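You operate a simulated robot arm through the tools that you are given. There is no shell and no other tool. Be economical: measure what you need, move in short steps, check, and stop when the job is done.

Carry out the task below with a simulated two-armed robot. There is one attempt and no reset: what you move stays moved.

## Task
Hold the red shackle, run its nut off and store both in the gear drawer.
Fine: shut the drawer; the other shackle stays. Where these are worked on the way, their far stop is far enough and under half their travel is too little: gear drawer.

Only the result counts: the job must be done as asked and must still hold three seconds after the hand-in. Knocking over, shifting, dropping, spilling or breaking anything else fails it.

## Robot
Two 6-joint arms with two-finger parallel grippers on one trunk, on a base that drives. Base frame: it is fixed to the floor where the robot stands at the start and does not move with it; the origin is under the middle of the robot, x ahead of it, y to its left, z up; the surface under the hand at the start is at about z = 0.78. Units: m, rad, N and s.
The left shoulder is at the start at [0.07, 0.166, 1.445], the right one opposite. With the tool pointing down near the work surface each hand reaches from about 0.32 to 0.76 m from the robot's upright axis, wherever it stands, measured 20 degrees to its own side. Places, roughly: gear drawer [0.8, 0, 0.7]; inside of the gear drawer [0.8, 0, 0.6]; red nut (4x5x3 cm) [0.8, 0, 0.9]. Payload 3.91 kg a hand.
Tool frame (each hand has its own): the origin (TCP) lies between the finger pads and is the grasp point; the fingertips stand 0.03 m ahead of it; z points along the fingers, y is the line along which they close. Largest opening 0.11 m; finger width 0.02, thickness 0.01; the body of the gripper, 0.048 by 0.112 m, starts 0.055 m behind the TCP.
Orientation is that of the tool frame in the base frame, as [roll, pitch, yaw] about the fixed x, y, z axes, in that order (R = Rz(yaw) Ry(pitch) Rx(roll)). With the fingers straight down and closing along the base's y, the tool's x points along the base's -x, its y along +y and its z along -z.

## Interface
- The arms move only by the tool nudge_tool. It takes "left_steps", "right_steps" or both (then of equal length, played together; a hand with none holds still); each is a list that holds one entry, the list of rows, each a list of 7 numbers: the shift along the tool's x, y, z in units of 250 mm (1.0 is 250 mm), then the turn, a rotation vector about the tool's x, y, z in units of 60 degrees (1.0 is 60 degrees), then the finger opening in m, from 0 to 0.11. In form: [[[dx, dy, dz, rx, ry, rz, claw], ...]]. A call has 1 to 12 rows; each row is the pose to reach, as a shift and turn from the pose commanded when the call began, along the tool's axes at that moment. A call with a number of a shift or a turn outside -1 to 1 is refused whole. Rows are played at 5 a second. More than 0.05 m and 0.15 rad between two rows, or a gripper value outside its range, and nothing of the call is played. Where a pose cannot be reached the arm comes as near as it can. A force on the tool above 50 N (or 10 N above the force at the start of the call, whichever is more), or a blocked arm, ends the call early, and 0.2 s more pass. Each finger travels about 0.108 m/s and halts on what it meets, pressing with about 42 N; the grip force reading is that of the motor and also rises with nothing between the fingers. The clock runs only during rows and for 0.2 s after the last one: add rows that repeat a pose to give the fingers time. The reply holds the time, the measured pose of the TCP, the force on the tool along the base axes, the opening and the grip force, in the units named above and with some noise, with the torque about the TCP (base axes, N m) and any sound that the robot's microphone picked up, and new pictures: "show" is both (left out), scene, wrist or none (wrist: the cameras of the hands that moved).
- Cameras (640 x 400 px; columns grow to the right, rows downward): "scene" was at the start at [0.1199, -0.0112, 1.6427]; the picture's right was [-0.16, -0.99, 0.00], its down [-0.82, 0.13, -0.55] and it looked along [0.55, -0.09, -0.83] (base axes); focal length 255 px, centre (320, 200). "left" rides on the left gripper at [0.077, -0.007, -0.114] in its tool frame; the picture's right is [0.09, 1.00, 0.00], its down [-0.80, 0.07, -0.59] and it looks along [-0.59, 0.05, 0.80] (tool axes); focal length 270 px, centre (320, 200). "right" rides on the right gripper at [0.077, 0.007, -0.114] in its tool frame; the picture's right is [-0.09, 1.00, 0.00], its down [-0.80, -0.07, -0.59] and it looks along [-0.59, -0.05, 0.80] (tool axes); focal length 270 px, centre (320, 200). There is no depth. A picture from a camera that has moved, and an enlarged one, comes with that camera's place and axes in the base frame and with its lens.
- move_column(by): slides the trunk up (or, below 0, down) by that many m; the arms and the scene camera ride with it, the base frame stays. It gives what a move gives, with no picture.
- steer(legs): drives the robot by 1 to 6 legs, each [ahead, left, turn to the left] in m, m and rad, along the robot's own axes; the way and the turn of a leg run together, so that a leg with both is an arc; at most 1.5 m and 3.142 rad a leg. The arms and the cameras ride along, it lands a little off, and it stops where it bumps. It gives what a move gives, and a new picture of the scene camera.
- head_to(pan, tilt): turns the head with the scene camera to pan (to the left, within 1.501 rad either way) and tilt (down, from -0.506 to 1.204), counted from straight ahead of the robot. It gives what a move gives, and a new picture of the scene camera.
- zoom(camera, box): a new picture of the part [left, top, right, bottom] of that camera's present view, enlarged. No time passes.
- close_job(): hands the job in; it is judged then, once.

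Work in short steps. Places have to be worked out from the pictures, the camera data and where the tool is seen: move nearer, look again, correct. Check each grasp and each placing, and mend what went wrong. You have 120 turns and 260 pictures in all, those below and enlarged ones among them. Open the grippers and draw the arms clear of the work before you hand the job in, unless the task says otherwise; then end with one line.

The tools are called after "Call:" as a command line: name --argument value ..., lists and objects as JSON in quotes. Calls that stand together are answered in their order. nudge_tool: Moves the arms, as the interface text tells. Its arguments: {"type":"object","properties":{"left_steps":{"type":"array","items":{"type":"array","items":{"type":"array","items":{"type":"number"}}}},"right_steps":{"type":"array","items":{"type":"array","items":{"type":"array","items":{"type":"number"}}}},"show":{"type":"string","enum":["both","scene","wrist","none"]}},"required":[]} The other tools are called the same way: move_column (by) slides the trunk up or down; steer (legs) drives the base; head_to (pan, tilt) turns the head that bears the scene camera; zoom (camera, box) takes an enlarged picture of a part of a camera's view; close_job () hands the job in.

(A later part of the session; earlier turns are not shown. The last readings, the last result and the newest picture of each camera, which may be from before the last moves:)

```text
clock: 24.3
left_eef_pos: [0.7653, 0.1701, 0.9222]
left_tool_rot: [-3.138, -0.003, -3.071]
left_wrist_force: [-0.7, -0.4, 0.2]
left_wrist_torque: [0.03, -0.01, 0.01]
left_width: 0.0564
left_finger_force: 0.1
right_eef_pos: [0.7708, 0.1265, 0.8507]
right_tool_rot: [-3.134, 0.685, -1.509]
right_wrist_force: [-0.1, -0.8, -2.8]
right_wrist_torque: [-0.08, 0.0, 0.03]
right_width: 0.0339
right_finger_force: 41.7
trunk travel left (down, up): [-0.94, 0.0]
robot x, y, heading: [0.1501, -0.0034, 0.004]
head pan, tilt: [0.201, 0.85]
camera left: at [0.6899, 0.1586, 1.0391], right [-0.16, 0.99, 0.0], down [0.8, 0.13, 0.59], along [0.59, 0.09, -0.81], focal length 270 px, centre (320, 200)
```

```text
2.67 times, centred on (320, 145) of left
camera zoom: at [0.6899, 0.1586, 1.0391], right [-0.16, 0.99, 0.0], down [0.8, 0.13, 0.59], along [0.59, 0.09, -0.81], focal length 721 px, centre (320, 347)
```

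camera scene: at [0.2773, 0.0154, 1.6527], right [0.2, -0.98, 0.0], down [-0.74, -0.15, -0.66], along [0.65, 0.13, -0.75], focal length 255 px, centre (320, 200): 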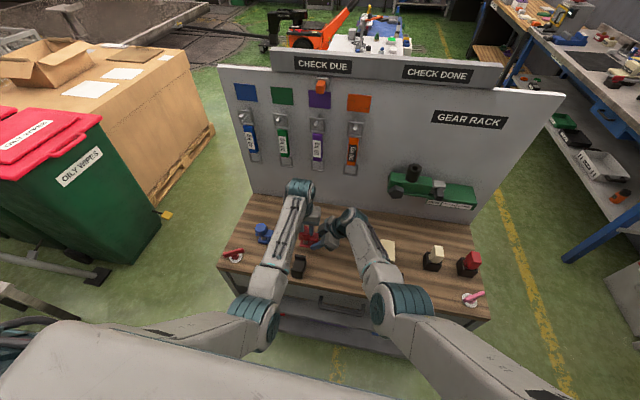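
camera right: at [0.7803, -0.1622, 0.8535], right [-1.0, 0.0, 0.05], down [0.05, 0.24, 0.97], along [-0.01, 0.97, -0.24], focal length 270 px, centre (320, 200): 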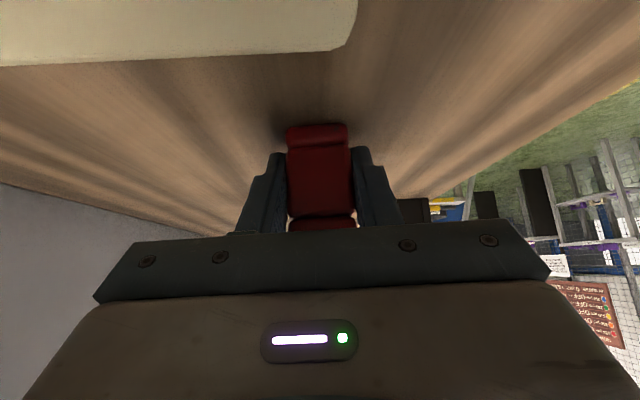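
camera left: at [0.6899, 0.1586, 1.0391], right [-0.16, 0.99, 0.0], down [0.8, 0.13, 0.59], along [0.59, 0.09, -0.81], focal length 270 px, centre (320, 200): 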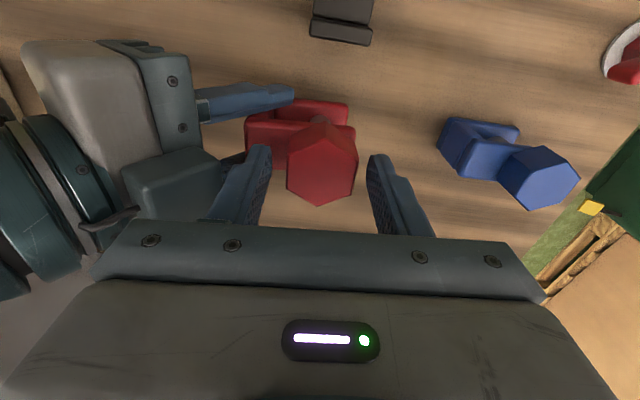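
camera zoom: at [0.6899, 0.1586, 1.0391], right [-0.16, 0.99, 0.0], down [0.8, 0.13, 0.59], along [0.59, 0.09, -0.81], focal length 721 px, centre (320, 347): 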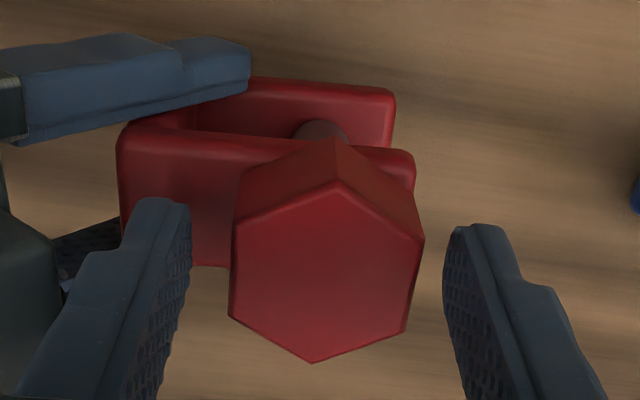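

The cycle works. Run the next 60° turn with packed rows.

Call:
nudge_tool --left_steps '[[[0, 0, 0, 0, 0, 0, 0], [0, 0, 0, 0, 0, -0.143, 0], [0, 0, 0, 0, 0, -0.286, 0], [0, 0, 0, 0, 0, -0.429, 0], [0, 0, 0, 0, 0, -0.571, 0], [0, 0, 0, 0, 0, -0.714, 0], [0, 0, 0, 0, 0, -0.857, 0], [0, 0, 0, 0, 0, -1.0, 0], [0, 0, 0, 0, 0, -1.0, 0.056], [0, 0, 0, 0, 0, -0.857, 0.056], [0, 0, 0, 0, 0, -0.714, 0.056], [0, 0, 0, 0, 0, -0.571, 0.056]]]' --show "none"

Call:
nudge_tool --left_steps '[[[0, 0, 0, 0, 0, 0.143, 0.056], [0, 0, 0, 0, 0, 0.286, 0.056], [0, 0, 0, 0, 0, 0.429, 0.056], [0, 0, 0, 0, 0, 0.571, 0.056], [0, 0, 0, 0, 0, 0.571, 0], [0, 0, 0, 0, 0, 0.429, 0], [0, 0, 0, 0, 0, 0.286, 0], [0, 0, 0, 0, 0, 0.143, 0], [0, 0, 0, 0, 0, 0, 0], [0, 0, 0, 0, 0, -0.143, 0], [0, 0, 0, 0, 0, -0.286, 0], [0, 0, 0, 0, 0, -0.429, 0]]]' --show "wrist"

```text
clock: 26.9
left_eef_pos: [0.7652, 0.1713, 0.9236]
left_tool_rot: [-3.139, -0.004, -2.473]
left_wrist_force: [0.4, -0.5, -1.0]
left_wrist_torque: [-0.05, -0.02, -0.04]
left_width: 0.0559
left_finger_force: 0.2
right_eef_pos: [0.7709, 0.1263, 0.852]
right_tool_rot: [-3.134, 0.683, -1.506]
right_wrist_force: [-0.5, 0.7, -2.3]
right_wrist_torque: [-0.07, 0.0, -0.03]
right_width: 0.0338
right_finger_force: 42.4
trunk travel left (down, up): [-0.94, 0.0]
robot x, y, heading: [0.1494, 0.0014, -0.003]
head pan, tilt: [0.201, 0.85]
```

```text
clock: 29.5
left_eef_pos: [0.766, 0.169, 0.9238]
left_tool_rot: [-3.139, -0.006, -2.021]
left_wrist_force: [8.8, -8.0, 1.7]
left_wrist_torque: [-0.65, 0.24, -0.04]
left_width: 0.0393
left_finger_force: 42.8
right_eef_pos: [0.7713, 0.1271, 0.8503]
right_tool_rot: [-3.137, 0.684, -1.508]
right_wrist_force: [-8.1, 8.2, -2.9]
right_wrist_torque: [-0.09, -0.88, 0.38]
right_width: 0.034
right_finger_force: 41.7
trunk travel left (down, up): [-0.94, 0.0]
robot x, y, heading: [0.1441, 0.0053, -0.005]
head pan, tilt: [0.201, 0.85]
camera left: at [0.739, 0.0975, 1.0395], right [-0.94, 0.35, 0.0], down [0.29, 0.76, 0.59], along [0.21, 0.55, -0.81], focal length 270 px, centre (320, 200)
```

left: 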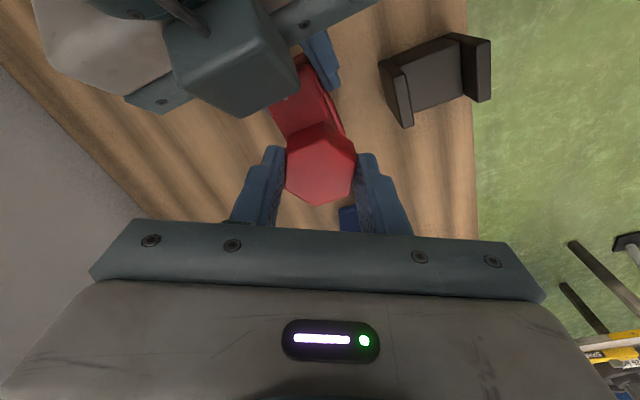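

Fine so far (forces ≈10 N). Continue with the next turn cycle.

Call:
nudge_tool --left_steps '[[[0, 0, 0, 0, 0, 0, 0.056], [0, 0, 0, 0, 0, 0.143, 0.056], [0, 0, 0, 0, 0, 0.286, 0.056], [0, 0, 0, 0, 0, 0.429, 0.056], [0, 0, 0, 0, 0, 0.571, 0.056], [0, 0, 0, 0, 0, 0.714, 0.056], [0, 0, 0, 0, 0, 0.857, 0.056], [0, 0, 0, 0, 0, 1.0, 0.056], [0, 0, 0, 0, 0, 1.0, 0], [0, 0, 0, 0, 0, 0.857, 0], [0, 0, 0, 0, 0, 0.714, 0], [0, 0, 0, 0, 0, 0.571, 0]]]' --show "none"

Call:
nudge_tool --left_steps '[[[0, 0, 0, 0, 0, -0.143, 0], [0, 0, 0, 0, 0, -0.286, 0], [0, 0, 0, 0, 0, -0.429, 0], [0, 0, 0, 0, 0, -0.571, 0], [0, 0, 0, 0, 0, -0.571, 0.056], [0, 0, 0, 0, 0, -0.429, 0.056], [0, 0, 0, 0, 0, -0.286, 0.056], [0, 0, 0, 0, 0, -0.143, 0.056], [0, 0, 0, 0, 0, 0, 0.056], [0, 0, 0, 0, 0, 0.143, 0.056], [0, 0, 0, 0, 0, 0.286, 0.056], [0, 0, 0, 0, 0, 0.429, 0.056]]]' --show "wrist"

Call:
zoom --camera "left" --box '[200, 70, 440, 220]'

```text
clock: 32.1
left_eef_pos: [0.7641, 0.1699, 0.9238]
left_tool_rot: [-3.141, -0.005, -2.621]
left_wrist_force: [-1.3, 0.1, 1.6]
left_wrist_torque: [-0.22, 0.62, -0.03]
left_width: 0.0394
left_finger_force: 41.9
right_eef_pos: [0.7708, 0.1258, 0.8507]
right_tool_rot: [-3.134, 0.683, -1.509]
right_wrist_force: [1.4, -0.2, -3.8]
right_wrist_torque: [0.13, -0.49, -0.02]
right_width: 0.0338
right_finger_force: 41.4
trunk travel left (down, up): [-0.94, 0.0]
robot x, y, heading: [0.1498, -0.0014, -0.002]
head pan, tilt: [0.201, 0.85]
```

```text
clock: 34.7
left_eef_pos: [0.7647, 0.172, 0.9237]
left_tool_rot: [-3.138, -0.004, -3.073]
left_wrist_force: [-0.2, -0.6, 0.1]
left_wrist_torque: [0.01, 0.02, 0.02]
left_width: 0.0561
left_finger_force: 0.1
right_eef_pos: [0.7708, 0.1269, 0.8499]
right_tool_rot: [-3.135, 0.685, -1.508]
right_wrist_force: [-0.3, -0.1, -3.1]
right_wrist_torque: [-0.06, 0.02, -0.01]
right_width: 0.0337
right_finger_force: 42.2
trunk travel left (down, up): [-0.94, 0.0]
robot x, y, heading: [0.1511, -0.0025, -0.003]
head pan, tilt: [0.201, 0.85]
camera left: at [0.6898, 0.1585, 1.0388], right [-0.16, 0.99, 0.0], down [0.8, 0.13, 0.59], along [0.59, 0.09, -0.81], focal length 270 px, centre (320, 200)
```

left: 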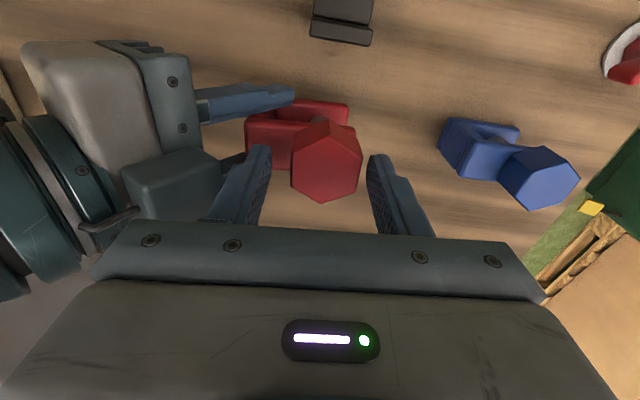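

```text
2.67 times, centred on (320, 145) of left
camera zoom: at [0.6898, 0.1585, 1.0388], right [-0.16, 0.99, 0.0], down [0.8, 0.13, 0.59], along [0.59, 0.09, -0.81], focal length 721 px, centre (320, 347)
```

zoom: 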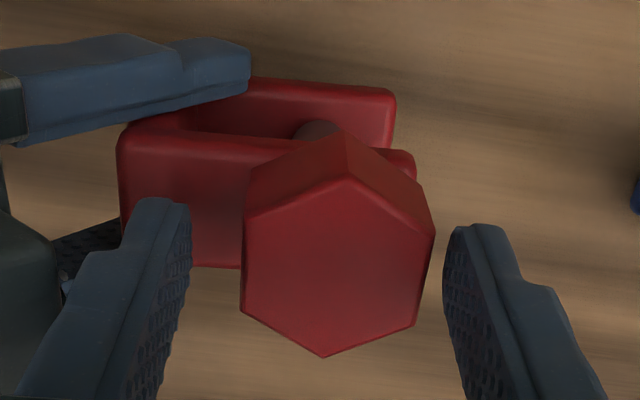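

The nut has turned ~240° and drifted ~2.5 mm. Grip it re-centred and test with a 3 mm lift to see whether it's off yet.

Call:
nudge_tool --left_steps '[[[0, 0.008, 0, 0, 0, 0, 0.056], [0, 0.008, 0, 0, 0, 0, 0], [0, 0.008, 0, 0, 0, 0, 0], [0, 0.008, -0.012, 0, 0, 0, 0], [0, 0.008, -0.012, 0, 0, 0, 0]]]' --show "wrist"

```text
clock: 35.9
left_eef_pos: [0.7654, 0.173, 0.9269]
left_tool_rot: [-3.138, -0.004, -3.07]
left_wrist_force: [0.0, 1.2, 0.0]
left_wrist_torque: [-0.02, -0.03, 0.0]
left_width: 0.0389
left_finger_force: 41.7
right_eef_pos: [0.7718, 0.1259, 0.8512]
right_tool_rot: [-3.134, 0.685, -1.508]
right_wrist_force: [0.2, 0.4, -1.8]
right_wrist_torque: [-0.06, 0.02, -0.01]
right_width: 0.0336
right_finger_force: 42.1
trunk travel left (down, up): [-0.94, 0.0]
robot x, y, heading: [0.1495, 0.0021, 0.004]
head pan, tilt: [0.201, 0.85]
camera left: at [0.6894, 0.1604, 1.0416], right [-0.16, 0.99, 0.0], down [0.8, 0.13, 0.59], along [0.58, 0.09, -0.81], focal length 270 px, centre (320, 200)
```

left: 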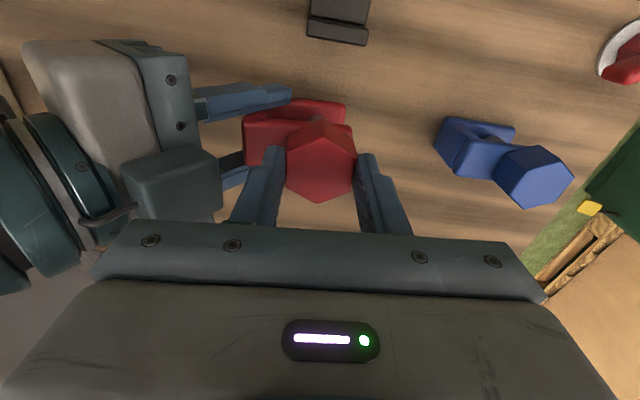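

No coupling force: the nut seems already off. Raise it 4 cm and look.

Call:
nudge_tool --left_steps '[[[0, 0, -0.05, 0, 0, 0, 0], [0, 0, -0.12, 0, 0, 0, 0], [0, 0, -0.2, 0, 0, 0, 0]]]' --show "both"

Call:
zoom --camera "left" --box '[200, 70, 440, 220]'

```text
clock: 36.7
left_eef_pos: [0.7655, 0.1723, 0.9754]
left_tool_rot: [-3.139, -0.001, -3.07]
left_wrist_force: [-0.3, 0.3, -0.9]
left_wrist_torque: [0.0, 0.01, 0.01]
left_width: 0.0393
left_finger_force: 42.0
right_eef_pos: [0.7718, 0.1274, 0.8515]
right_tool_rot: [-3.135, 0.683, -1.507]
right_wrist_force: [0.1, -0.6, -2.3]
right_wrist_torque: [-0.07, -0.02, -0.01]
right_width: 0.0338
right_finger_force: 41.9
trunk travel left (down, up): [-0.94, 0.0]
robot x, y, heading: [0.1484, 0.0001, 0.004]
head pan, tilt: [0.201, 0.85]
camera scene: at [0.277, 0.0157, 1.6527], right [0.2, -0.98, 0.0], down [-0.74, -0.15, -0.66], along [0.65, 0.13, -0.75], focal length 255 px, centre (320, 200)
camera left: at [0.6899, 0.1603, 1.0918], right [-0.16, 0.99, 0.0], down [0.8, 0.13, 0.59], along [0.59, 0.09, -0.81], focal length 270 px, centre (320, 200)
```

scene: 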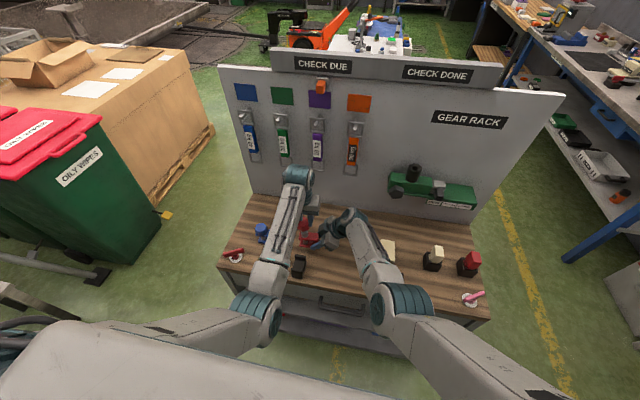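
left: 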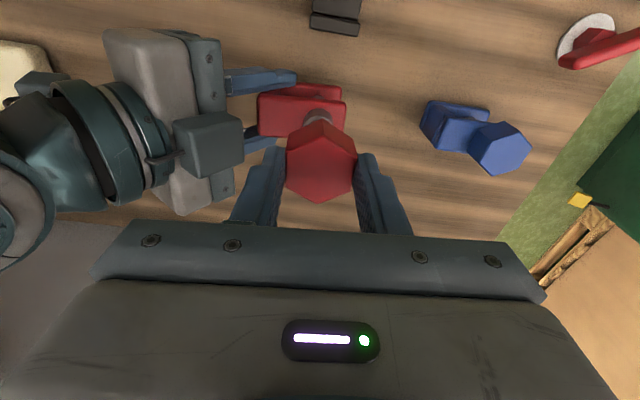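

```text
2.67 times, centred on (320, 145) of left
camera zoom: at [0.6899, 0.1603, 1.0918], right [-0.16, 0.99, 0.0], down [0.8, 0.13, 0.59], along [0.59, 0.09, -0.81], focal length 721 px, centre (320, 347)
```

zoom: 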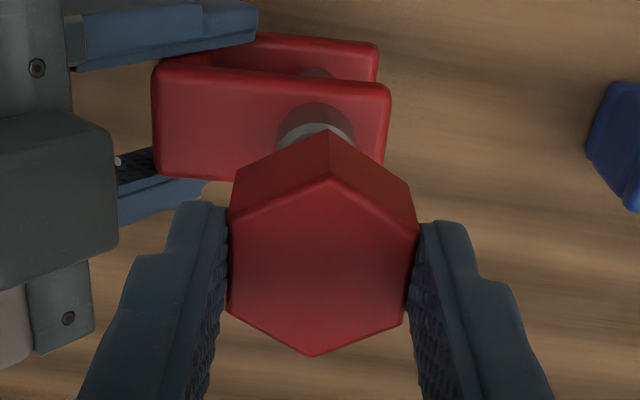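

The nut is off. Now lift left hand (with nut) clear, and carry the shackle with the right hand to a clear central spot near the bench front.

Call:
nudge_tool --left_steps '[[[0, 0.1, -0.06, 0, 0, 0, 0], [0, 0.25, -0.1, 0, 0, 0, 0], [0, 0.4, -0.1, 0, 0, 0, 0], [0, 0.55, -0.1, 0, 0, 0, 0]]]' --right_steps '[[[0, 0, 0, 0, 0, 0, 0], [0, 0, 0, 0, 0, 0, 0], [0.11, 0.08, -0.09, 0, 0, 0, 0], [0.22, 0.16, -0.18, 0, 0, 0, 0]]]' --show "none"

Call:
nudge_tool --right_steps '[[[0.05, 0.045, -0.045, 0, 0, 0, 0], [0.104, 0.09, -0.092, 0, 0, 0, 0]]]' --show "both"

```text
clock: 37.9
left_eef_pos: [0.7556, 0.3107, 0.9995]
left_tool_rot: [-3.139, -0.003, -3.072]
left_wrist_force: [0.3, -0.1, -1.3]
left_wrist_torque: [-0.02, 0.04, 0.01]
left_width: 0.0389
left_finger_force: 41.7
right_eef_pos: [0.757, 0.0441, 0.866]
right_tool_rot: [-3.089, 0.668, -1.483]
right_wrist_force: [-0.4, 0.2, -2.0]
right_wrist_torque: [-0.03, -0.02, 0.01]
right_width: 0.0338
right_finger_force: 41.9
trunk travel left (down, up): [-0.94, 0.0]
robot x, y, heading: [0.1507, 0.0002, -0.001]
head pan, tilt: [0.201, 0.85]
stopped in row 4 (right hand): the arm was blocked; the commanded pose is now the measured one
```

```text
clock: 38.5
left_eef_pos: [0.7544, 0.3092, 1.0016]
left_tool_rot: [-3.138, -0.002, -3.072]
left_wrist_force: [0.1, 0.3, 0.0]
left_wrist_torque: [-0.04, -0.03, -0.02]
left_width: 0.0391
left_finger_force: 41.9
right_eef_pos: [0.7331, 0.013, 0.8677]
right_tool_rot: [-3.092, 0.675, -1.479]
right_wrist_force: [0.3, -0.5, -2.4]
right_wrist_torque: [-0.02, 0.0, -0.02]
right_width: 0.034
right_finger_force: 42.3
trunk travel left (down, up): [-0.94, 0.0]
robot x, y, heading: [0.151, 0.0012, -0.001]
head pan, tilt: [0.201, 0.85]
camera scene: at [0.2759, 0.0151, 1.6529], right [0.2, -0.98, 0.0], down [-0.74, -0.15, -0.66], along [0.65, 0.13, -0.75], focal length 255 px, centre (320, 200)
camera right: at [0.734, -0.1202, 0.9096], right [-1.0, 0.01, 0.02], down [0.02, 0.26, 0.97], along [0.0, 0.97, -0.26], focal length 270 px, centre (320, 200)
```

scene: 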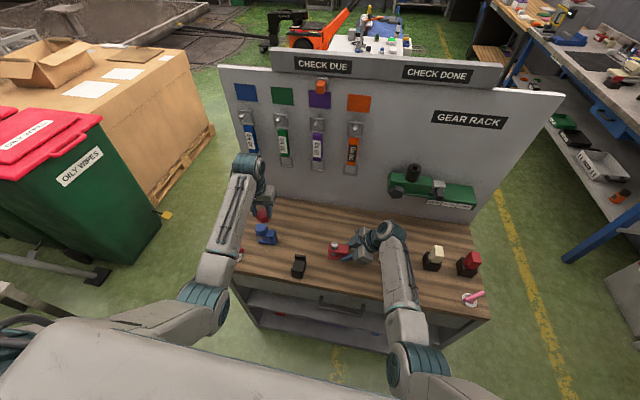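
right: 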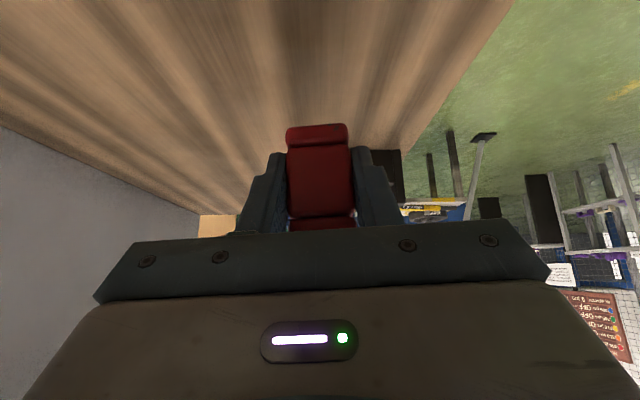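

Shackle is over a clear spot. Restore level and lower by ~5 cm onto the bench.

Call:
nudge_tool --right_steps '[[[0.04, 0.02, 0.05, -0.02, -0.01, 0, 0], [0.08, 0.04, 0.1, -0.042, -0.021, 0, 0], [0.12, 0.052, 0.144, -0.042, -0.021, 0, 0], [0.131, 0.052, 0.156, -0.042, -0.021, 0, 0]]]' --show "wrist"

```text
clock: 39.5
left_eef_pos: [0.7559, 0.309, 1.001]
left_tool_rot: [-3.136, -0.002, -3.07]
left_wrist_force: [0.2, -0.4, 0.5]
left_wrist_torque: [0.02, 0.04, 0.0]
left_width: 0.039
left_finger_force: 41.4
right_eef_pos: [0.7243, 0.01, 0.8166]
right_tool_rot: [-3.132, 0.695, -1.479]
right_wrist_force: [-0.3, 0.0, -1.6]
right_wrist_torque: [-0.07, -0.05, 0.0]
right_width: 0.0338
right_finger_force: 42.0
trunk travel left (down, up): [-0.94, 0.0]
robot x, y, heading: [0.1499, -0.0022, 0.001]
head pan, tilt: [0.201, 0.85]
camera right: at [0.73, -0.1234, 0.8555], right [-1.0, -0.02, 0.05], down [0.04, 0.24, 0.97], along [-0.03, 0.97, -0.24], focal length 270 px, centre (320, 200)
```

right: 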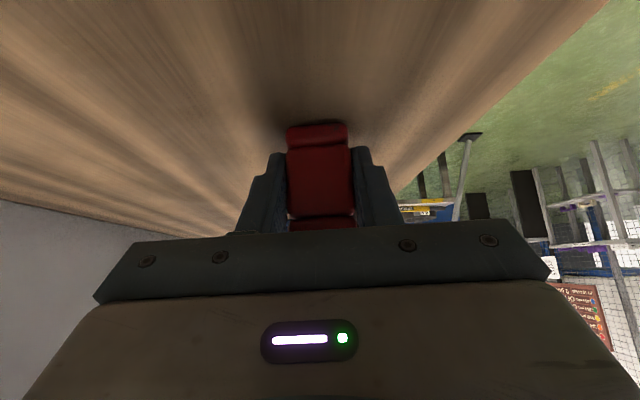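

Not quite carrying on the bench yet; lower 2 mm more and read the force.

Call:
nudge_tool --right_steps '[[[0.003, 0, 0.003, 0, 0, 0, 0], [0.005, 0, 0.006, 0, 0, 0, 0]]]' --show "none"

```text
clock: 40.1
left_eef_pos: [0.7542, 0.3099, 0.9996]
left_tool_rot: [-3.14, -0.004, -3.071]
left_wrist_force: [-0.4, 0.3, -1.5]
left_wrist_torque: [0.0, 0.0, 0.04]
left_width: 0.039
left_finger_force: 42.1
right_eef_pos: [0.7253, 0.0092, 0.8151]
right_tool_rot: [-3.133, 0.695, -1.476]
right_wrist_force: [0.3, -0.5, 1.6]
right_wrist_torque: [0.07, 0.0, -0.03]
right_width: 0.0339
right_finger_force: 42.4
trunk travel left (down, up): [-0.94, 0.0]
robot x, y, heading: [0.1463, 0.0005, 0.001]
head pan, tilt: [0.201, 0.85]
```

Contact made (+1.6 N). Open and back out along the tool axis.

Call:
nudge_tool --right_steps '[[[0, 0, 0, 0, 0, 0, 0.05], [0, 0, 0, 0, 0, 0, 0.07], [0, 0, -0.12, 0, 0, 0, 0.07], [0, 0, -0.28, 0, 0, 0, 0.07], [0, 0, -0.44, 0, 0, 0, 0.07], [0, 0, -0.6, 0, 0, 0, 0.07]]]' --show "scene"

Call:
zoom --camera "scene" --box '[230, 200, 500, 350]'

```text
clock: 41.5
left_eef_pos: [0.7544, 0.309, 1.0001]
left_tool_rot: [-3.138, -0.004, -3.07]
left_wrist_force: [0.1, 0.0, -0.1]
left_wrist_torque: [0.01, 0.0, 0.02]
left_width: 0.0391
left_finger_force: 42.2
right_eef_pos: [0.7323, -0.0873, 0.928]
right_tool_rot: [-3.136, 0.695, -1.478]
right_wrist_force: [-0.5, 0.7, -0.5]
right_wrist_torque: [-0.02, 0.01, 0.01]
right_width: 0.0698
right_finger_force: 0.0
trunk travel left (down, up): [-0.94, 0.0]
robot x, y, heading: [0.1503, 0.0007, 0.003]
head pan, tilt: [0.201, 0.85]
camera scene: at [0.2765, 0.0144, 1.6528], right [0.2, -0.98, 0.0], down [-0.74, -0.15, -0.66], along [0.65, 0.13, -0.75], focal length 255 px, centre (320, 200)
```

scene: 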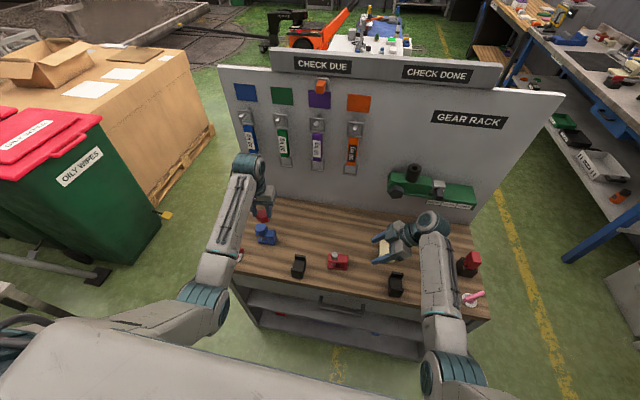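

```text
2.37 times, centred on (365, 275) of scene
camera zoom: at [0.2765, 0.0144, 1.6528], right [0.2, -0.98, 0.0], down [-0.74, -0.15, -0.66], along [0.65, 0.13, -0.75], focal length 605 px, centre (213, 22)
```

zoom: 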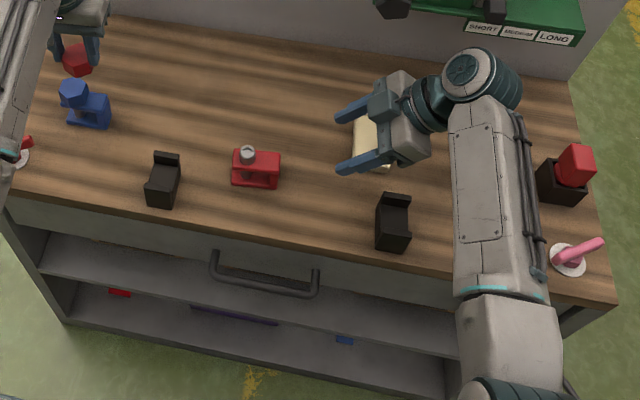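

The shackle stands fine on the bench. Now un-tilt the right hand while raising it, then drive back 0.12 m.

Call:
nudge_tool --right_steps '[[[0, 0, -0.08, 0, 0.13, 0, 0.07], [0, 0, -0.16, 0, 0.26, 0, 0.05], [0, 0, -0.24, 0, 0.39, 0, 0.05], [0, 0, -0.28, 0, 0.53, 0, 0.05], [0, 0, -0.28, 0, 0.665, 0, 0.05]]]' --show "none"

Call:
steer --legs '[[-0.12, 0, 0]]'

```text
clock: 42.7
left_eef_pos: [0.755, 0.311, 0.9996]
left_tool_rot: [-3.136, -0.004, -3.071]
left_wrist_force: [0.6, -0.7, -0.7]
left_wrist_torque: [-0.01, -0.01, -0.05]
left_width: 0.0391
left_finger_force: 42.3
right_eef_pos: [0.7365, -0.1326, 0.9847]
right_tool_rot: [-3.136, -0.01, -1.485]
right_wrist_force: [0.4, -0.2, 0.6]
right_wrist_torque: [0.0, 0.01, 0.0]
right_width: 0.0501
right_finger_force: 0.0
trunk travel left (down, up): [-0.94, 0.0]
robot x, y, heading: [0.1508, 0.0002, -0.0]
head pan, tilt: [0.201, 0.85]
```

```text
clock: 43.9
left_eef_pos: [0.6363, 0.3106, 0.9993]
left_tool_rot: [-3.139, -0.005, -3.07]
left_wrist_force: [0.2, -1.2, -0.9]
left_wrist_torque: [-0.03, 0.03, 0.02]
left_width: 0.0391
left_finger_force: 42.2
right_eef_pos: [0.6173, -0.1328, 0.9822]
right_tool_rot: [-3.139, -0.005, -1.484]
right_wrist_force: [0.7, 0.7, 0.2]
right_wrist_torque: [-0.03, -0.03, 0.0]
right_width: 0.05
right_finger_force: 0.1
trunk travel left (down, up): [-0.94, 0.0]
robot x, y, heading: [0.0317, -0.0034, 0.003]
head pan, tilt: [0.201, 0.85]
camera scene: at [0.16, 0.016, 1.6524], right [0.2, -0.98, 0.0], down [-0.74, -0.15, -0.66], along [0.64, 0.13, -0.75], focal length 255 px, centre (320, 200)
```

scene: 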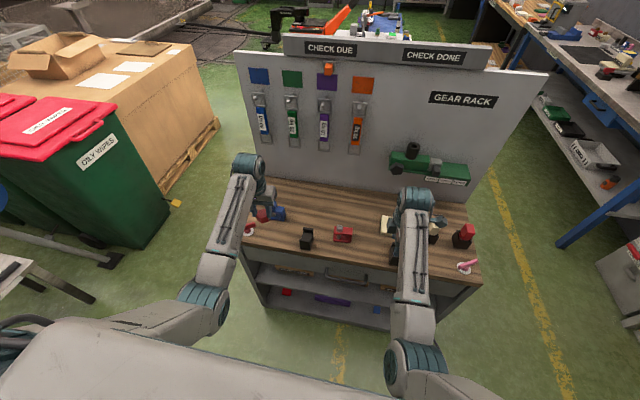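

Bring the right hand in front of the handle: first down and back, yaw squared; then tilt forward.

Call:
nudge_tool --right_steps '[[[-0.08, 0.09, 0.05, 0, 0, 0.02, 0.05], [-0.16, 0.18, 0.12, 0, 0, 0.04, 0.05], [-0.24, 0.27, 0.22, 0, 0, 0.06, 0.05], [-0.32, 0.36, 0.34, 0, 0, 0.083, 0.05], [-0.39, 0.436, 0.48, 0, 0, 0.083, 0.05]]]' --show "none"

Call:
nudge_tool --right_steps '[[[0, 0, 0, 0.13, 0, 0, 0.04], [0, 0, 0, 0.26, 0, 0, 0.04], [0, 0, 0, 0.39, 0, 0, 0.04], [0, 0, 0, 0.52, 0, 0, 0.04], [0, 0, 0, 0.65, 0, 0, 0.04], [0, 0, 0, 0.75, 0, 0, 0.04]]]' --show "both"

```text
clock: 44.8
left_eef_pos: [0.6331, 0.3104, 1.0004]
left_tool_rot: [-3.137, -0.002, -3.071]
left_wrist_force: [-0.2, -0.6, 0.4]
left_wrist_torque: [0.01, 0.02, 0.01]
left_width: 0.0395
left_finger_force: 41.8
right_eef_pos: [0.5451, -0.1657, 0.9026]
right_tool_rot: [-3.117, -0.159, -1.583]
right_wrist_force: [-0.6, -0.5, 0.4]
right_wrist_torque: [0.01, 0.03, 0.02]
right_width: 0.0502
right_finger_force: 0.0
right hand out of reach, approached as far as the arm can: row 4
trunk travel left (down, up): [-0.94, 0.0]
robot x, y, heading: [0.0287, 0.0002, -0.002]
head pan, tilt: [0.201, 0.85]
stopped in row 4 (right hand): the arm was blocked; the commanded pose is now the measured one
```

```text
clock: 46.2
left_eef_pos: [0.6348, 0.3104, 1.0005]
left_tool_rot: [-3.137, -0.001, -3.071]
left_wrist_force: [-0.4, 0.2, -0.7]
left_wrist_torque: [0.02, 0.03, 0.0]
left_width: 0.0392
left_finger_force: 42.3
right_eef_pos: [0.5512, -0.1748, 0.9066]
right_tool_rot: [-2.319, -0.179, -1.58]
right_wrist_force: [-0.1, 0.8, -0.6]
right_wrist_torque: [0.0, 0.03, -0.02]
right_width: 0.04
right_finger_force: 0.0
trunk travel left (down, up): [-0.94, 0.0]
robot x, y, heading: [0.0289, 0.0001, -0.001]
head pan, tilt: [0.201, 0.85]
camera scene: at [0.1564, 0.0156, 1.6528], right [0.2, -0.98, 0.0], down [-0.74, -0.15, -0.66], along [0.65, 0.13, -0.75], focal length 255 px, centre (320, 200)
camera right: at [0.4628, -0.2365, 0.9927], right [-0.68, -0.04, -0.73], down [-0.38, 0.87, 0.31], along [0.63, 0.49, -0.61], focal length 270 px, centre (320, 200)
```

scene: 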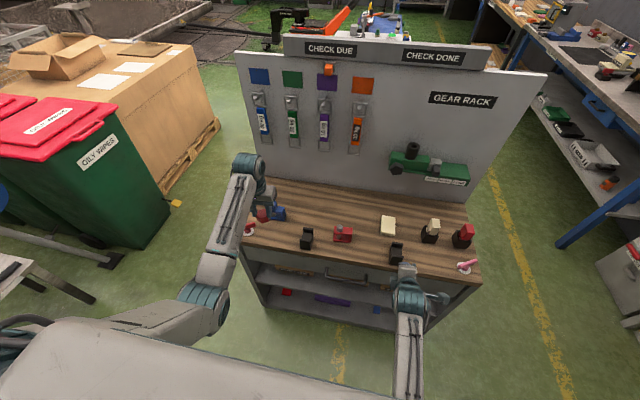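
right: 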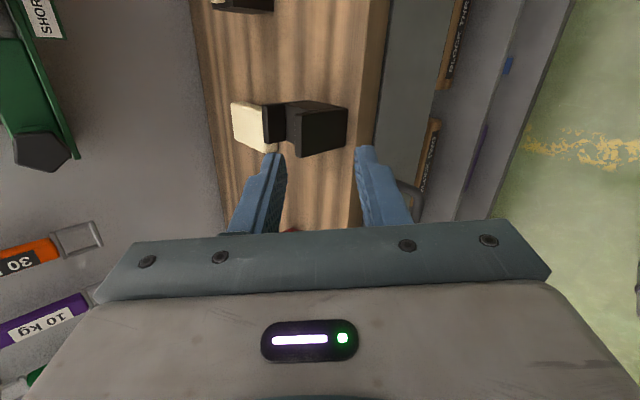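

Tilting works; close-in height is limiting. Go down in front of the bench to z≈0.75 and level the hand.

Call:
nudge_tool --right_steps '[[[-0.03, 0.12, 0.08, 0, -0.03, 0.03, 0.04], [-0.057, 0.25, 0.18, 0, -0.06, 0.06, 0.04], [-0.085, 0.38, 0.27, 0, -0.09, 0.095, 0.04], [-0.114, 0.516, 0.37, 0, -0.117, 0.125, 0.04]]]' --show "wrist"

```text
clock: 47.2
left_eef_pos: [0.6346, 0.3104, 1.0008]
left_tool_rot: [-3.138, -0.002, -3.071]
left_wrist_force: [1.2, 0.0, 0.0]
left_wrist_torque: [0.02, 0.03, 0.01]
left_width: 0.039
left_finger_force: 42.1
right_eef_pos: [0.5241, -0.1608, 0.7423]
right_tool_rot: [-2.332, 0.025, -1.584]
right_wrist_force: [0.3, 0.1, 0.4]
right_wrist_torque: [0.0, 0.0, 0.01]
right_width: 0.04
right_finger_force: 0.0
trunk travel left (down, up): [-0.94, 0.0]
robot x, y, heading: [0.0336, -0.0011, -0.003]
head pan, tilt: [0.201, 0.85]
camera right: at [0.4358, -0.2382, 0.8152], right [-0.69, 0.11, -0.72], down [-0.37, 0.79, 0.48], along [0.63, 0.6, -0.5], focal length 270 px, centre (320, 200)
```

right: 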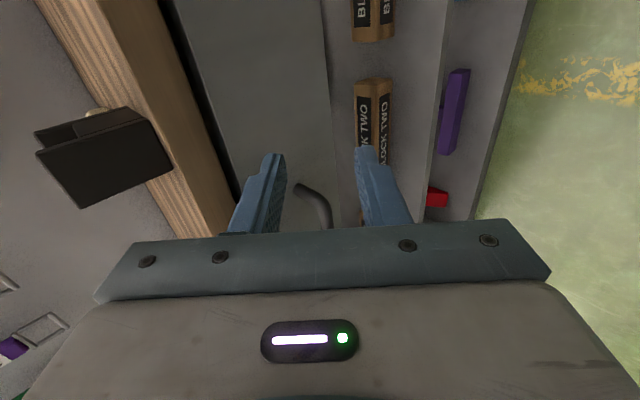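

Handle bar at ≈(0.592, ±0.08, 0.684), face x≈0.638. Slide to y≈−0.04 at a stand-off.

Call:
nudge_tool --right_steps '[[[-0.12, -0.005, 0.02, 0, 0, 0, 0.04], [-0.24, -0.01, 0.04, 0, 0, 0, 0.04], [-0.36, -0.015, 0.06, 0, 0, 0, 0.04], [-0.484, -0.018, 0.071, 0, 0, 0, 0.04]]]' --show "wrist"

```text
clock: 48.4
left_eef_pos: [0.6348, 0.3101, 1.0003]
left_tool_rot: [-3.138, -0.003, -3.071]
left_wrist_force: [1.2, 0.4, 0.3]
left_wrist_torque: [-0.02, 0.02, -0.04]
left_width: 0.0389
left_finger_force: 42.1
right_eef_pos: [0.5287, -0.1021, 0.7151]
right_tool_rot: [-2.348, -0.069, -1.579]
right_wrist_force: [0.2, -0.1, 0.4]
right_wrist_torque: [0.03, 0.0, 0.02]
right_width: 0.0401
right_finger_force: 0.0
trunk travel left (down, up): [-0.94, 0.0]
robot x, y, heading: [0.0265, 0.0037, -0.002]
head pan, tilt: [0.201, 0.85]
stopped in row 4 (right hand): the arm was blocked; the commanded pose is now the measured one
camera right: at [0.4424, -0.1738, 0.7963], right [-0.7, 0.05, -0.71], down [-0.37, 0.83, 0.41], along [0.62, 0.55, -0.56], focal length 270 px, centre (320, 200)
```

right: 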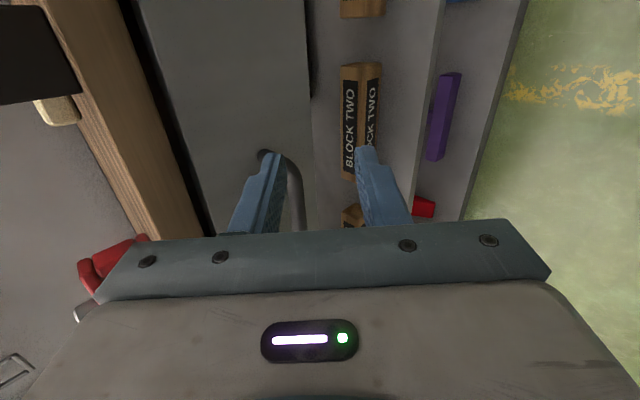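

The arm is limited sideways here, so use the base: shift the robot left 0.065 m, carrying the hand along the handle.

Call:
steer --legs '[[0, 0.065, 0]]'

Call:
nudge_tool --right_steps '[[[-0.001, 0, 0, 0, 0.03, -0.03, 0.045]]]' --show "wrist"

```text
clock: 49.4
left_eef_pos: [0.6339, 0.3667, 1.0024]
left_tool_rot: [3.139, -0.003, -3.072]
left_wrist_force: [0.4, 0.1, 0.0]
left_wrist_torque: [0.05, 0.04, 0.0]
left_width: 0.0391
left_finger_force: 42.3
right_eef_pos: [0.5279, -0.0429, 0.7145]
right_tool_rot: [-2.346, -0.063, -1.579]
right_wrist_force: [0.3, -0.8, -0.6]
right_wrist_torque: [0.01, -0.02, 0.0]
right_width: 0.04
right_finger_force: 0.0
trunk travel left (down, up): [-0.94, 0.0]
robot x, y, heading: [0.0318, 0.0635, 0.002]
head pan, tilt: [0.201, 0.85]
camera scene: at [0.1561, 0.0693, 1.6529], right [0.2, -0.98, -0.01], down [-0.74, -0.14, -0.66], along [0.65, 0.14, -0.75], focal length 255 px, centre (320, 200)
```

scene: 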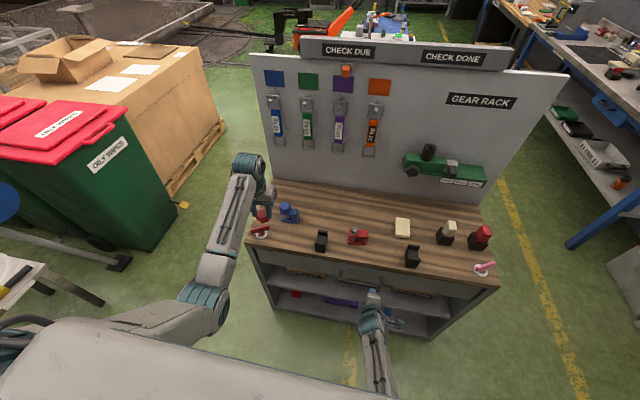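

```text
clock: 49.8
left_eef_pos: [0.6341, 0.3717, 1.0009]
left_tool_rot: [-3.138, -0.003, -3.071]
left_wrist_force: [-0.3, -1.0, 0.0]
left_wrist_torque: [0.03, 0.0, -0.02]
left_width: 0.0391
left_finger_force: 42.2
right_eef_pos: [0.5272, -0.0447, 0.7125]
right_tool_rot: [-2.35, -0.119, -1.58]
right_wrist_force: [0.0, 0.2, 0.0]
right_wrist_torque: [0.01, -0.01, 0.0]
right_width: 0.045
right_finger_force: 0.0
trunk travel left (down, up): [-0.94, 0.0]
robot x, y, heading: [0.0302, 0.0642, 0.002]
head pan, tilt: [0.201, 0.85]
camera right: at [0.4404, -0.1119, 0.7979], right [-0.7, 0.01, -0.71], down [-0.37, 0.85, 0.37], along [0.61, 0.52, -0.59], focal length 270 px, centre (320, 200)
```

right: 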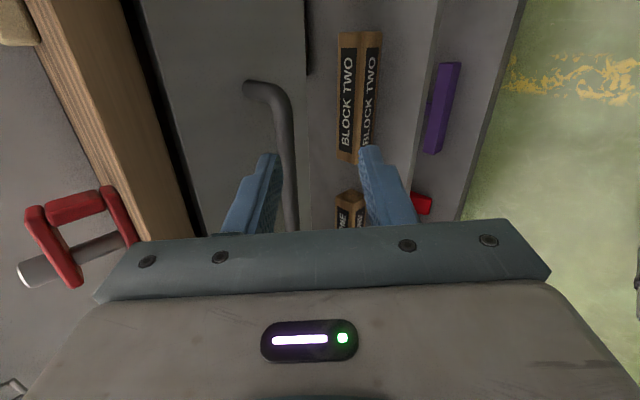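

The bar is ~25 mm off-centre toward the upper finger. Level the hand, centre on the bar, then advance over it.

Call:
nudge_tool --right_steps '[[[0, -0.05, 0, 0, -0.055, 0.058, 0.045], [0, -0.1, 0, 0, -0.08, 0.085, 0.045], [0, -0.1, 0.1, 0, -0.08, 0.085, 0.045]]]' --show "wrist"

```text
clock: 50.6
left_eef_pos: [0.6352, 0.3716, 1.0007]
left_tool_rot: [-3.137, -0.005, -3.073]
left_wrist_force: [-0.3, 0.2, -0.3]
left_wrist_torque: [0.0, -0.01, 0.01]
left_width: 0.0389
left_finger_force: 42.3
right_eef_pos: [0.5658, -0.0399, 0.716]
right_tool_rot: [-2.349, 0.013, -1.582]
right_wrist_force: [0.1, 0.2, -0.4]
right_wrist_torque: [0.0, -0.02, 0.01]
right_width: 0.0449
right_finger_force: 0.0
trunk travel left (down, up): [-0.94, 0.0]
robot x, y, heading: [0.0268, 0.0633, 0.003]
head pan, tilt: [0.201, 0.85]
camera right: at [0.4786, -0.1168, 0.79], right [-0.7, 0.11, -0.71], down [-0.36, 0.8, 0.48], along [0.62, 0.59, -0.52], focal length 270 px, centre (320, 200)
```

right: 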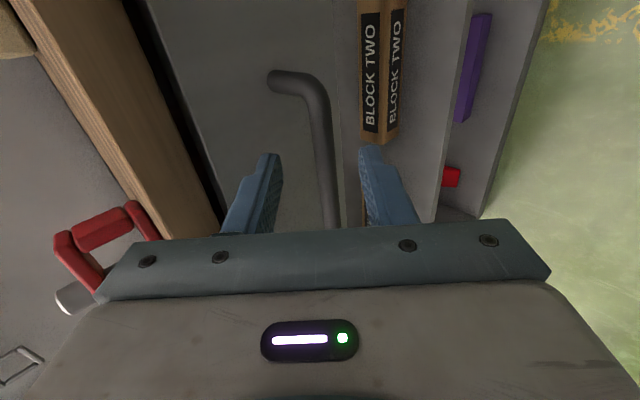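

Bar is centred. Advance ~31 mm and close on it.

Call:
nudge_tool --right_steps '[[[0, 0.005, 0.06, 0, 0, 0, 0.045], [0, 0.01, 0.124, 0, 0, 0, 0.045], [0, 0.01, 0.124, 0, 0, 0, 0.02], [0, 0.01, 0.124, 0, 0, 0, 0.0], [0, 0.01, 0.124, 0, 0, 0, 0.0]]]' --show "wrist"

```text
clock: 51.8
left_eef_pos: [0.6344, 0.3716, 1.0001]
left_tool_rot: [-3.137, -0.005, -3.073]
left_wrist_force: [0.1, 1.4, 0.3]
left_wrist_torque: [0.05, 0.0, 0.03]
left_width: 0.0388
left_finger_force: 41.8
right_eef_pos: [0.5838, -0.0393, 0.6936]
right_tool_rot: [-2.348, 0.012, -1.584]
right_wrist_force: [-0.5, -0.4, -1.0]
right_wrist_torque: [-0.67, 0.0, 0.74]
right_width: 0.0138
right_finger_force: 45.6
trunk travel left (down, up): [-0.94, 0.0]
robot x, y, heading: [0.0286, 0.0642, -0.005]
head pan, tilt: [0.201, 0.85]
camera right: at [0.4972, -0.1165, 0.7676], right [-0.7, 0.1, -0.71], down [-0.37, 0.8, 0.47], along [0.62, 0.59, -0.52], focal length 270 px, centre (320, 200)
```

right: 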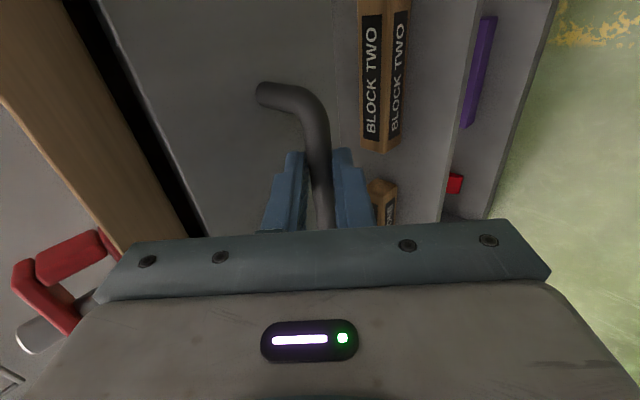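

Handle gripped (0.0138). Pull the drawer by driving back 0.1 m.

Call:
steer --legs '[[-0.1, 0, 0]]'

```text
clock: 53.0
left_eef_pos: [0.5375, 0.3715, 0.9999]
left_tool_rot: [-3.138, -0.004, -3.071]
left_wrist_force: [0.7, -0.2, 0.1]
left_wrist_torque: [0.02, 0.0, 0.01]
left_width: 0.0392
left_finger_force: 42.2
right_eef_pos: [0.4872, -0.0398, 0.692]
right_tool_rot: [-2.347, 0.012, -1.583]
right_wrist_force: [2.8, -7.6, -0.2]
right_wrist_torque: [-1.17, -0.24, 0.14]
right_width: 0.0137
right_finger_force: 44.9
trunk travel left (down, up): [-0.94, 0.0]
robot x, y, heading: [-0.07, 0.0683, -0.002]
head pan, tilt: [0.201, 0.85]
camera scene: at [0.0598, 0.0783, 1.6527], right [0.2, -0.98, 0.0], down [-0.74, -0.15, -0.66], along [0.65, 0.13, -0.75], focal length 255 px, centre (320, 200)
```

scene: 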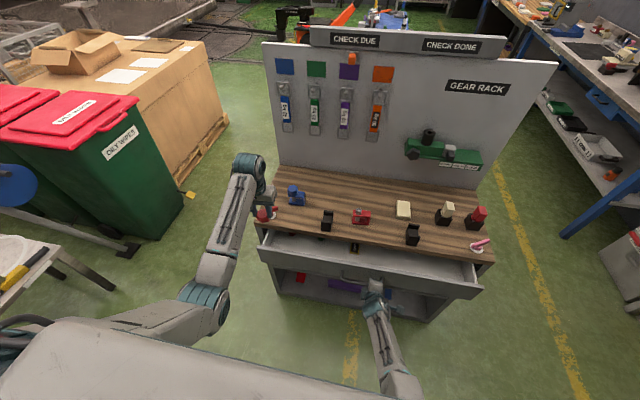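

Drawer is opening. Pull another 0.1 m.

Call:
steer --legs '[[-0.1, 0, 0]]'

```text
clock: 54.1
left_eef_pos: [0.4397, 0.3712, 1.0]
left_tool_rot: [-3.14, -0.005, -3.073]
left_wrist_force: [0.0, 0.8, -0.6]
left_wrist_torque: [0.02, -0.03, -0.01]
left_width: 0.0392
left_finger_force: 42.3
right_eef_pos: [0.389, -0.0412, 0.6928]
right_tool_rot: [-2.346, 0.008, -1.582]
right_wrist_force: [2.6, -3.9, -7.7]
right_wrist_torque: [-1.07, -0.16, 0.21]
right_width: 0.0138
right_finger_force: 45.3
trunk travel left (down, up): [-0.94, 0.0]
robot x, y, heading: [-0.1669, 0.0624, 0.001]
head pan, tilt: [0.201, 0.85]
camera scene: at [-0.0373, 0.0786, 1.6525], right [0.2, -0.98, 0.0], down [-0.74, -0.15, -0.66], along [0.64, 0.13, -0.75], focal length 255 px, centre (320, 200)
```

scene: 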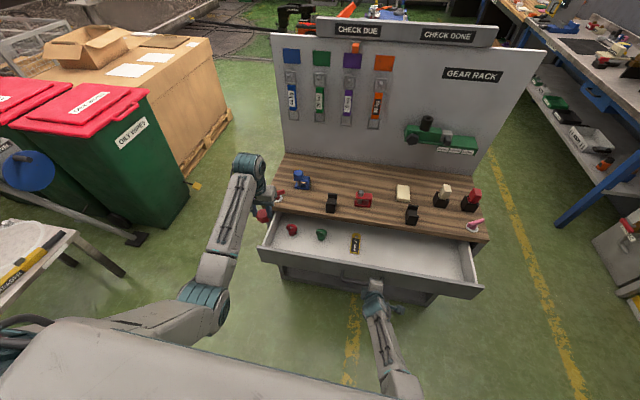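

Open 0.195 m so far, free. Continue 0.08 m toward the stop.

Call:
steer --legs '[[-0.08, 0, 0]]'

```text
clock: 55.3
left_eef_pos: [0.3592, 0.373, 1.0008]
left_tool_rot: [-3.136, -0.004, -3.072]
left_wrist_force: [-0.4, -0.1, -0.8]
left_wrist_torque: [0.0, 0.01, -0.02]
left_width: 0.0391
left_finger_force: 41.7
right_eef_pos: [0.3189, -0.0399, 0.7007]
right_tool_rot: [-2.327, 0.008, -1.58]
right_wrist_force: [-0.4, -2.0, 1.2]
right_wrist_torque: [-0.45, -0.03, 0.76]
right_width: 0.0139
right_finger_force: 45.2
trunk travel left (down, up): [-0.94, 0.0]
robot x, y, heading: [-0.2447, 0.0639, -0.002]
head pan, tilt: [0.201, 0.85]
stopped in leg 1: the force on the tool passed its limit at 92 N (the readings are from after the stop); the commanded pose is now the measured one
camera scene: at [-0.1193, 0.079, 1.6529], right [0.2, -0.98, 0.0], down [-0.74, -0.15, -0.66], along [0.65, 0.13, -0.75], focal length 255 px, centre (320, 200)
```

scene: 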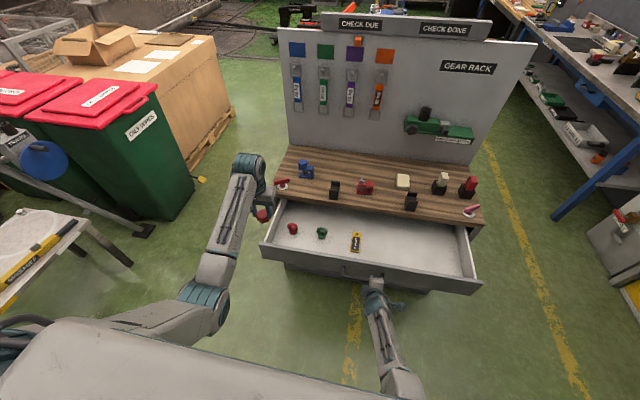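

Far stop reached. Release the handle and back off, then look into the drawer.

Call:
nudge_tool --right_steps '[[[0, 0, 0, 0, 0, 0, 0.045], [0, 0, 0, 0, 0, 0, 0.045], [0, 0, -0.1, 0, 0, 0, 0.045], [0, 0, -0.25, 0, 0, 0, 0.045], [0, 0, -0.4, 0, 0, 0, 0.045]]]' --show "none"

Call:
zoom --camera "scene" --box '[245, 135, 505, 300]'

```text
clock: 56.5
left_eef_pos: [0.3588, 0.3725, 1.0019]
left_tool_rot: [-3.137, -0.004, -3.073]
left_wrist_force: [-1.3, -0.4, -1.3]
left_wrist_torque: [0.0, -0.02, -0.01]
left_width: 0.0391
left_finger_force: 42.1
right_eef_pos: [0.2517, -0.0517, 0.7732]
right_tool_rot: [-2.318, -0.009, -1.576]
right_wrist_force: [0.7, -0.3, -0.4]
right_wrist_torque: [-0.01, -0.01, 0.0]
right_width: 0.0453
right_finger_force: 0.0
trunk travel left (down, up): [-0.94, 0.0]
robot x, y, heading: [-0.2459, 0.0674, -0.001]
head pan, tilt: [0.201, 0.85]
```

```text
2.42 times, centred on (375, 218) of scene
camera zoom: at [-0.1204, 0.0789, 1.6529], right [0.2, -0.98, 0.0], down [-0.74, -0.15, -0.66], along [0.65, 0.13, -0.75], focal length 619 px, centre (187, 158)
```

zoom: 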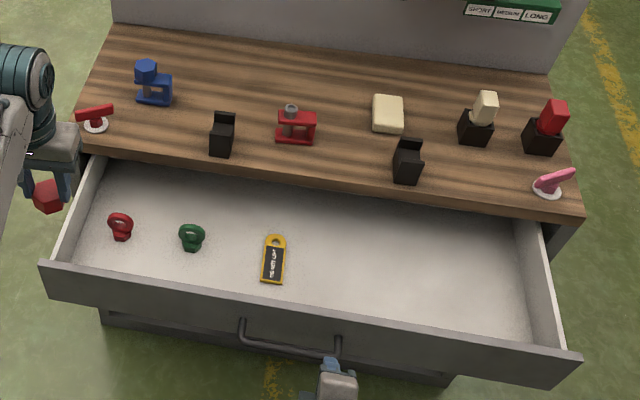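

Drawer's right half is empty. First raise and straighten the right hand so it clears the drawer.

Call:
nudge_tool --right_steps '[[[0.05, -0.14, 0.0, 0, 0, 0, 0.06], [0.1, -0.28, 0.01, -0.13, 0, 0, 0.06], [0.16, -0.42, 0.01, -0.26, 0, 0, 0.06], [0.22, -0.56, 0.02, -0.39, 0, 0, 0.06], [0.3, -0.7, 0.02, -0.52, 0, 0, 0.06], [0.4, -0.846, 0.03, -0.65, 0, 0, 0.06], [0.4, -0.846, 0.03, -0.78, 0, 0, 0.06]]]' --show "scene"

```text
clock: 58.1
left_eef_pos: [0.3601, 0.3731, 1.0005]
left_tool_rot: [-3.134, -0.003, -3.072]
left_wrist_force: [0.3, 0.5, 0.1]
left_wrist_torque: [0.01, 0.0, 0.01]
left_width: 0.039
left_finger_force: 41.9
right_eef_pos: [0.397, -0.1429, 0.915]
right_tool_rot: [3.134, 0.009, -1.578]
right_wrist_force: [-0.5, -0.1, -0.3]
right_wrist_torque: [0.0, 0.03, 0.03]
right_width: 0.0597
right_finger_force: 0.1
trunk travel left (down, up): [-0.94, 0.0]
robot x, y, heading: [-0.2458, 0.0592, 0.001]
head pan, tilt: [0.201, 0.85]
camera scene: at [-0.1181, 0.0797, 1.6527], right [0.2, -0.98, 0.0], down [-0.74, -0.15, -0.66], along [0.65, 0.13, -0.75], focal length 255 px, centre (320, 200)
```

scene: 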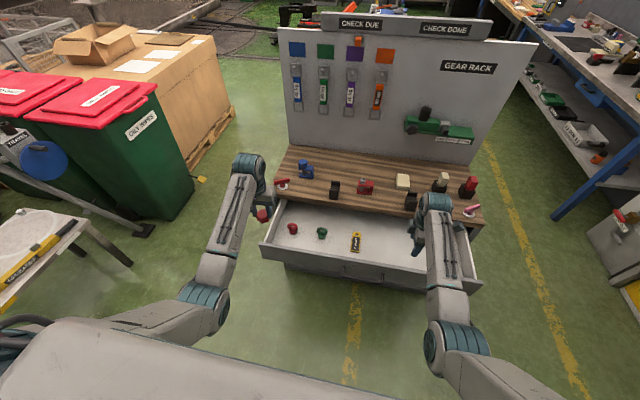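

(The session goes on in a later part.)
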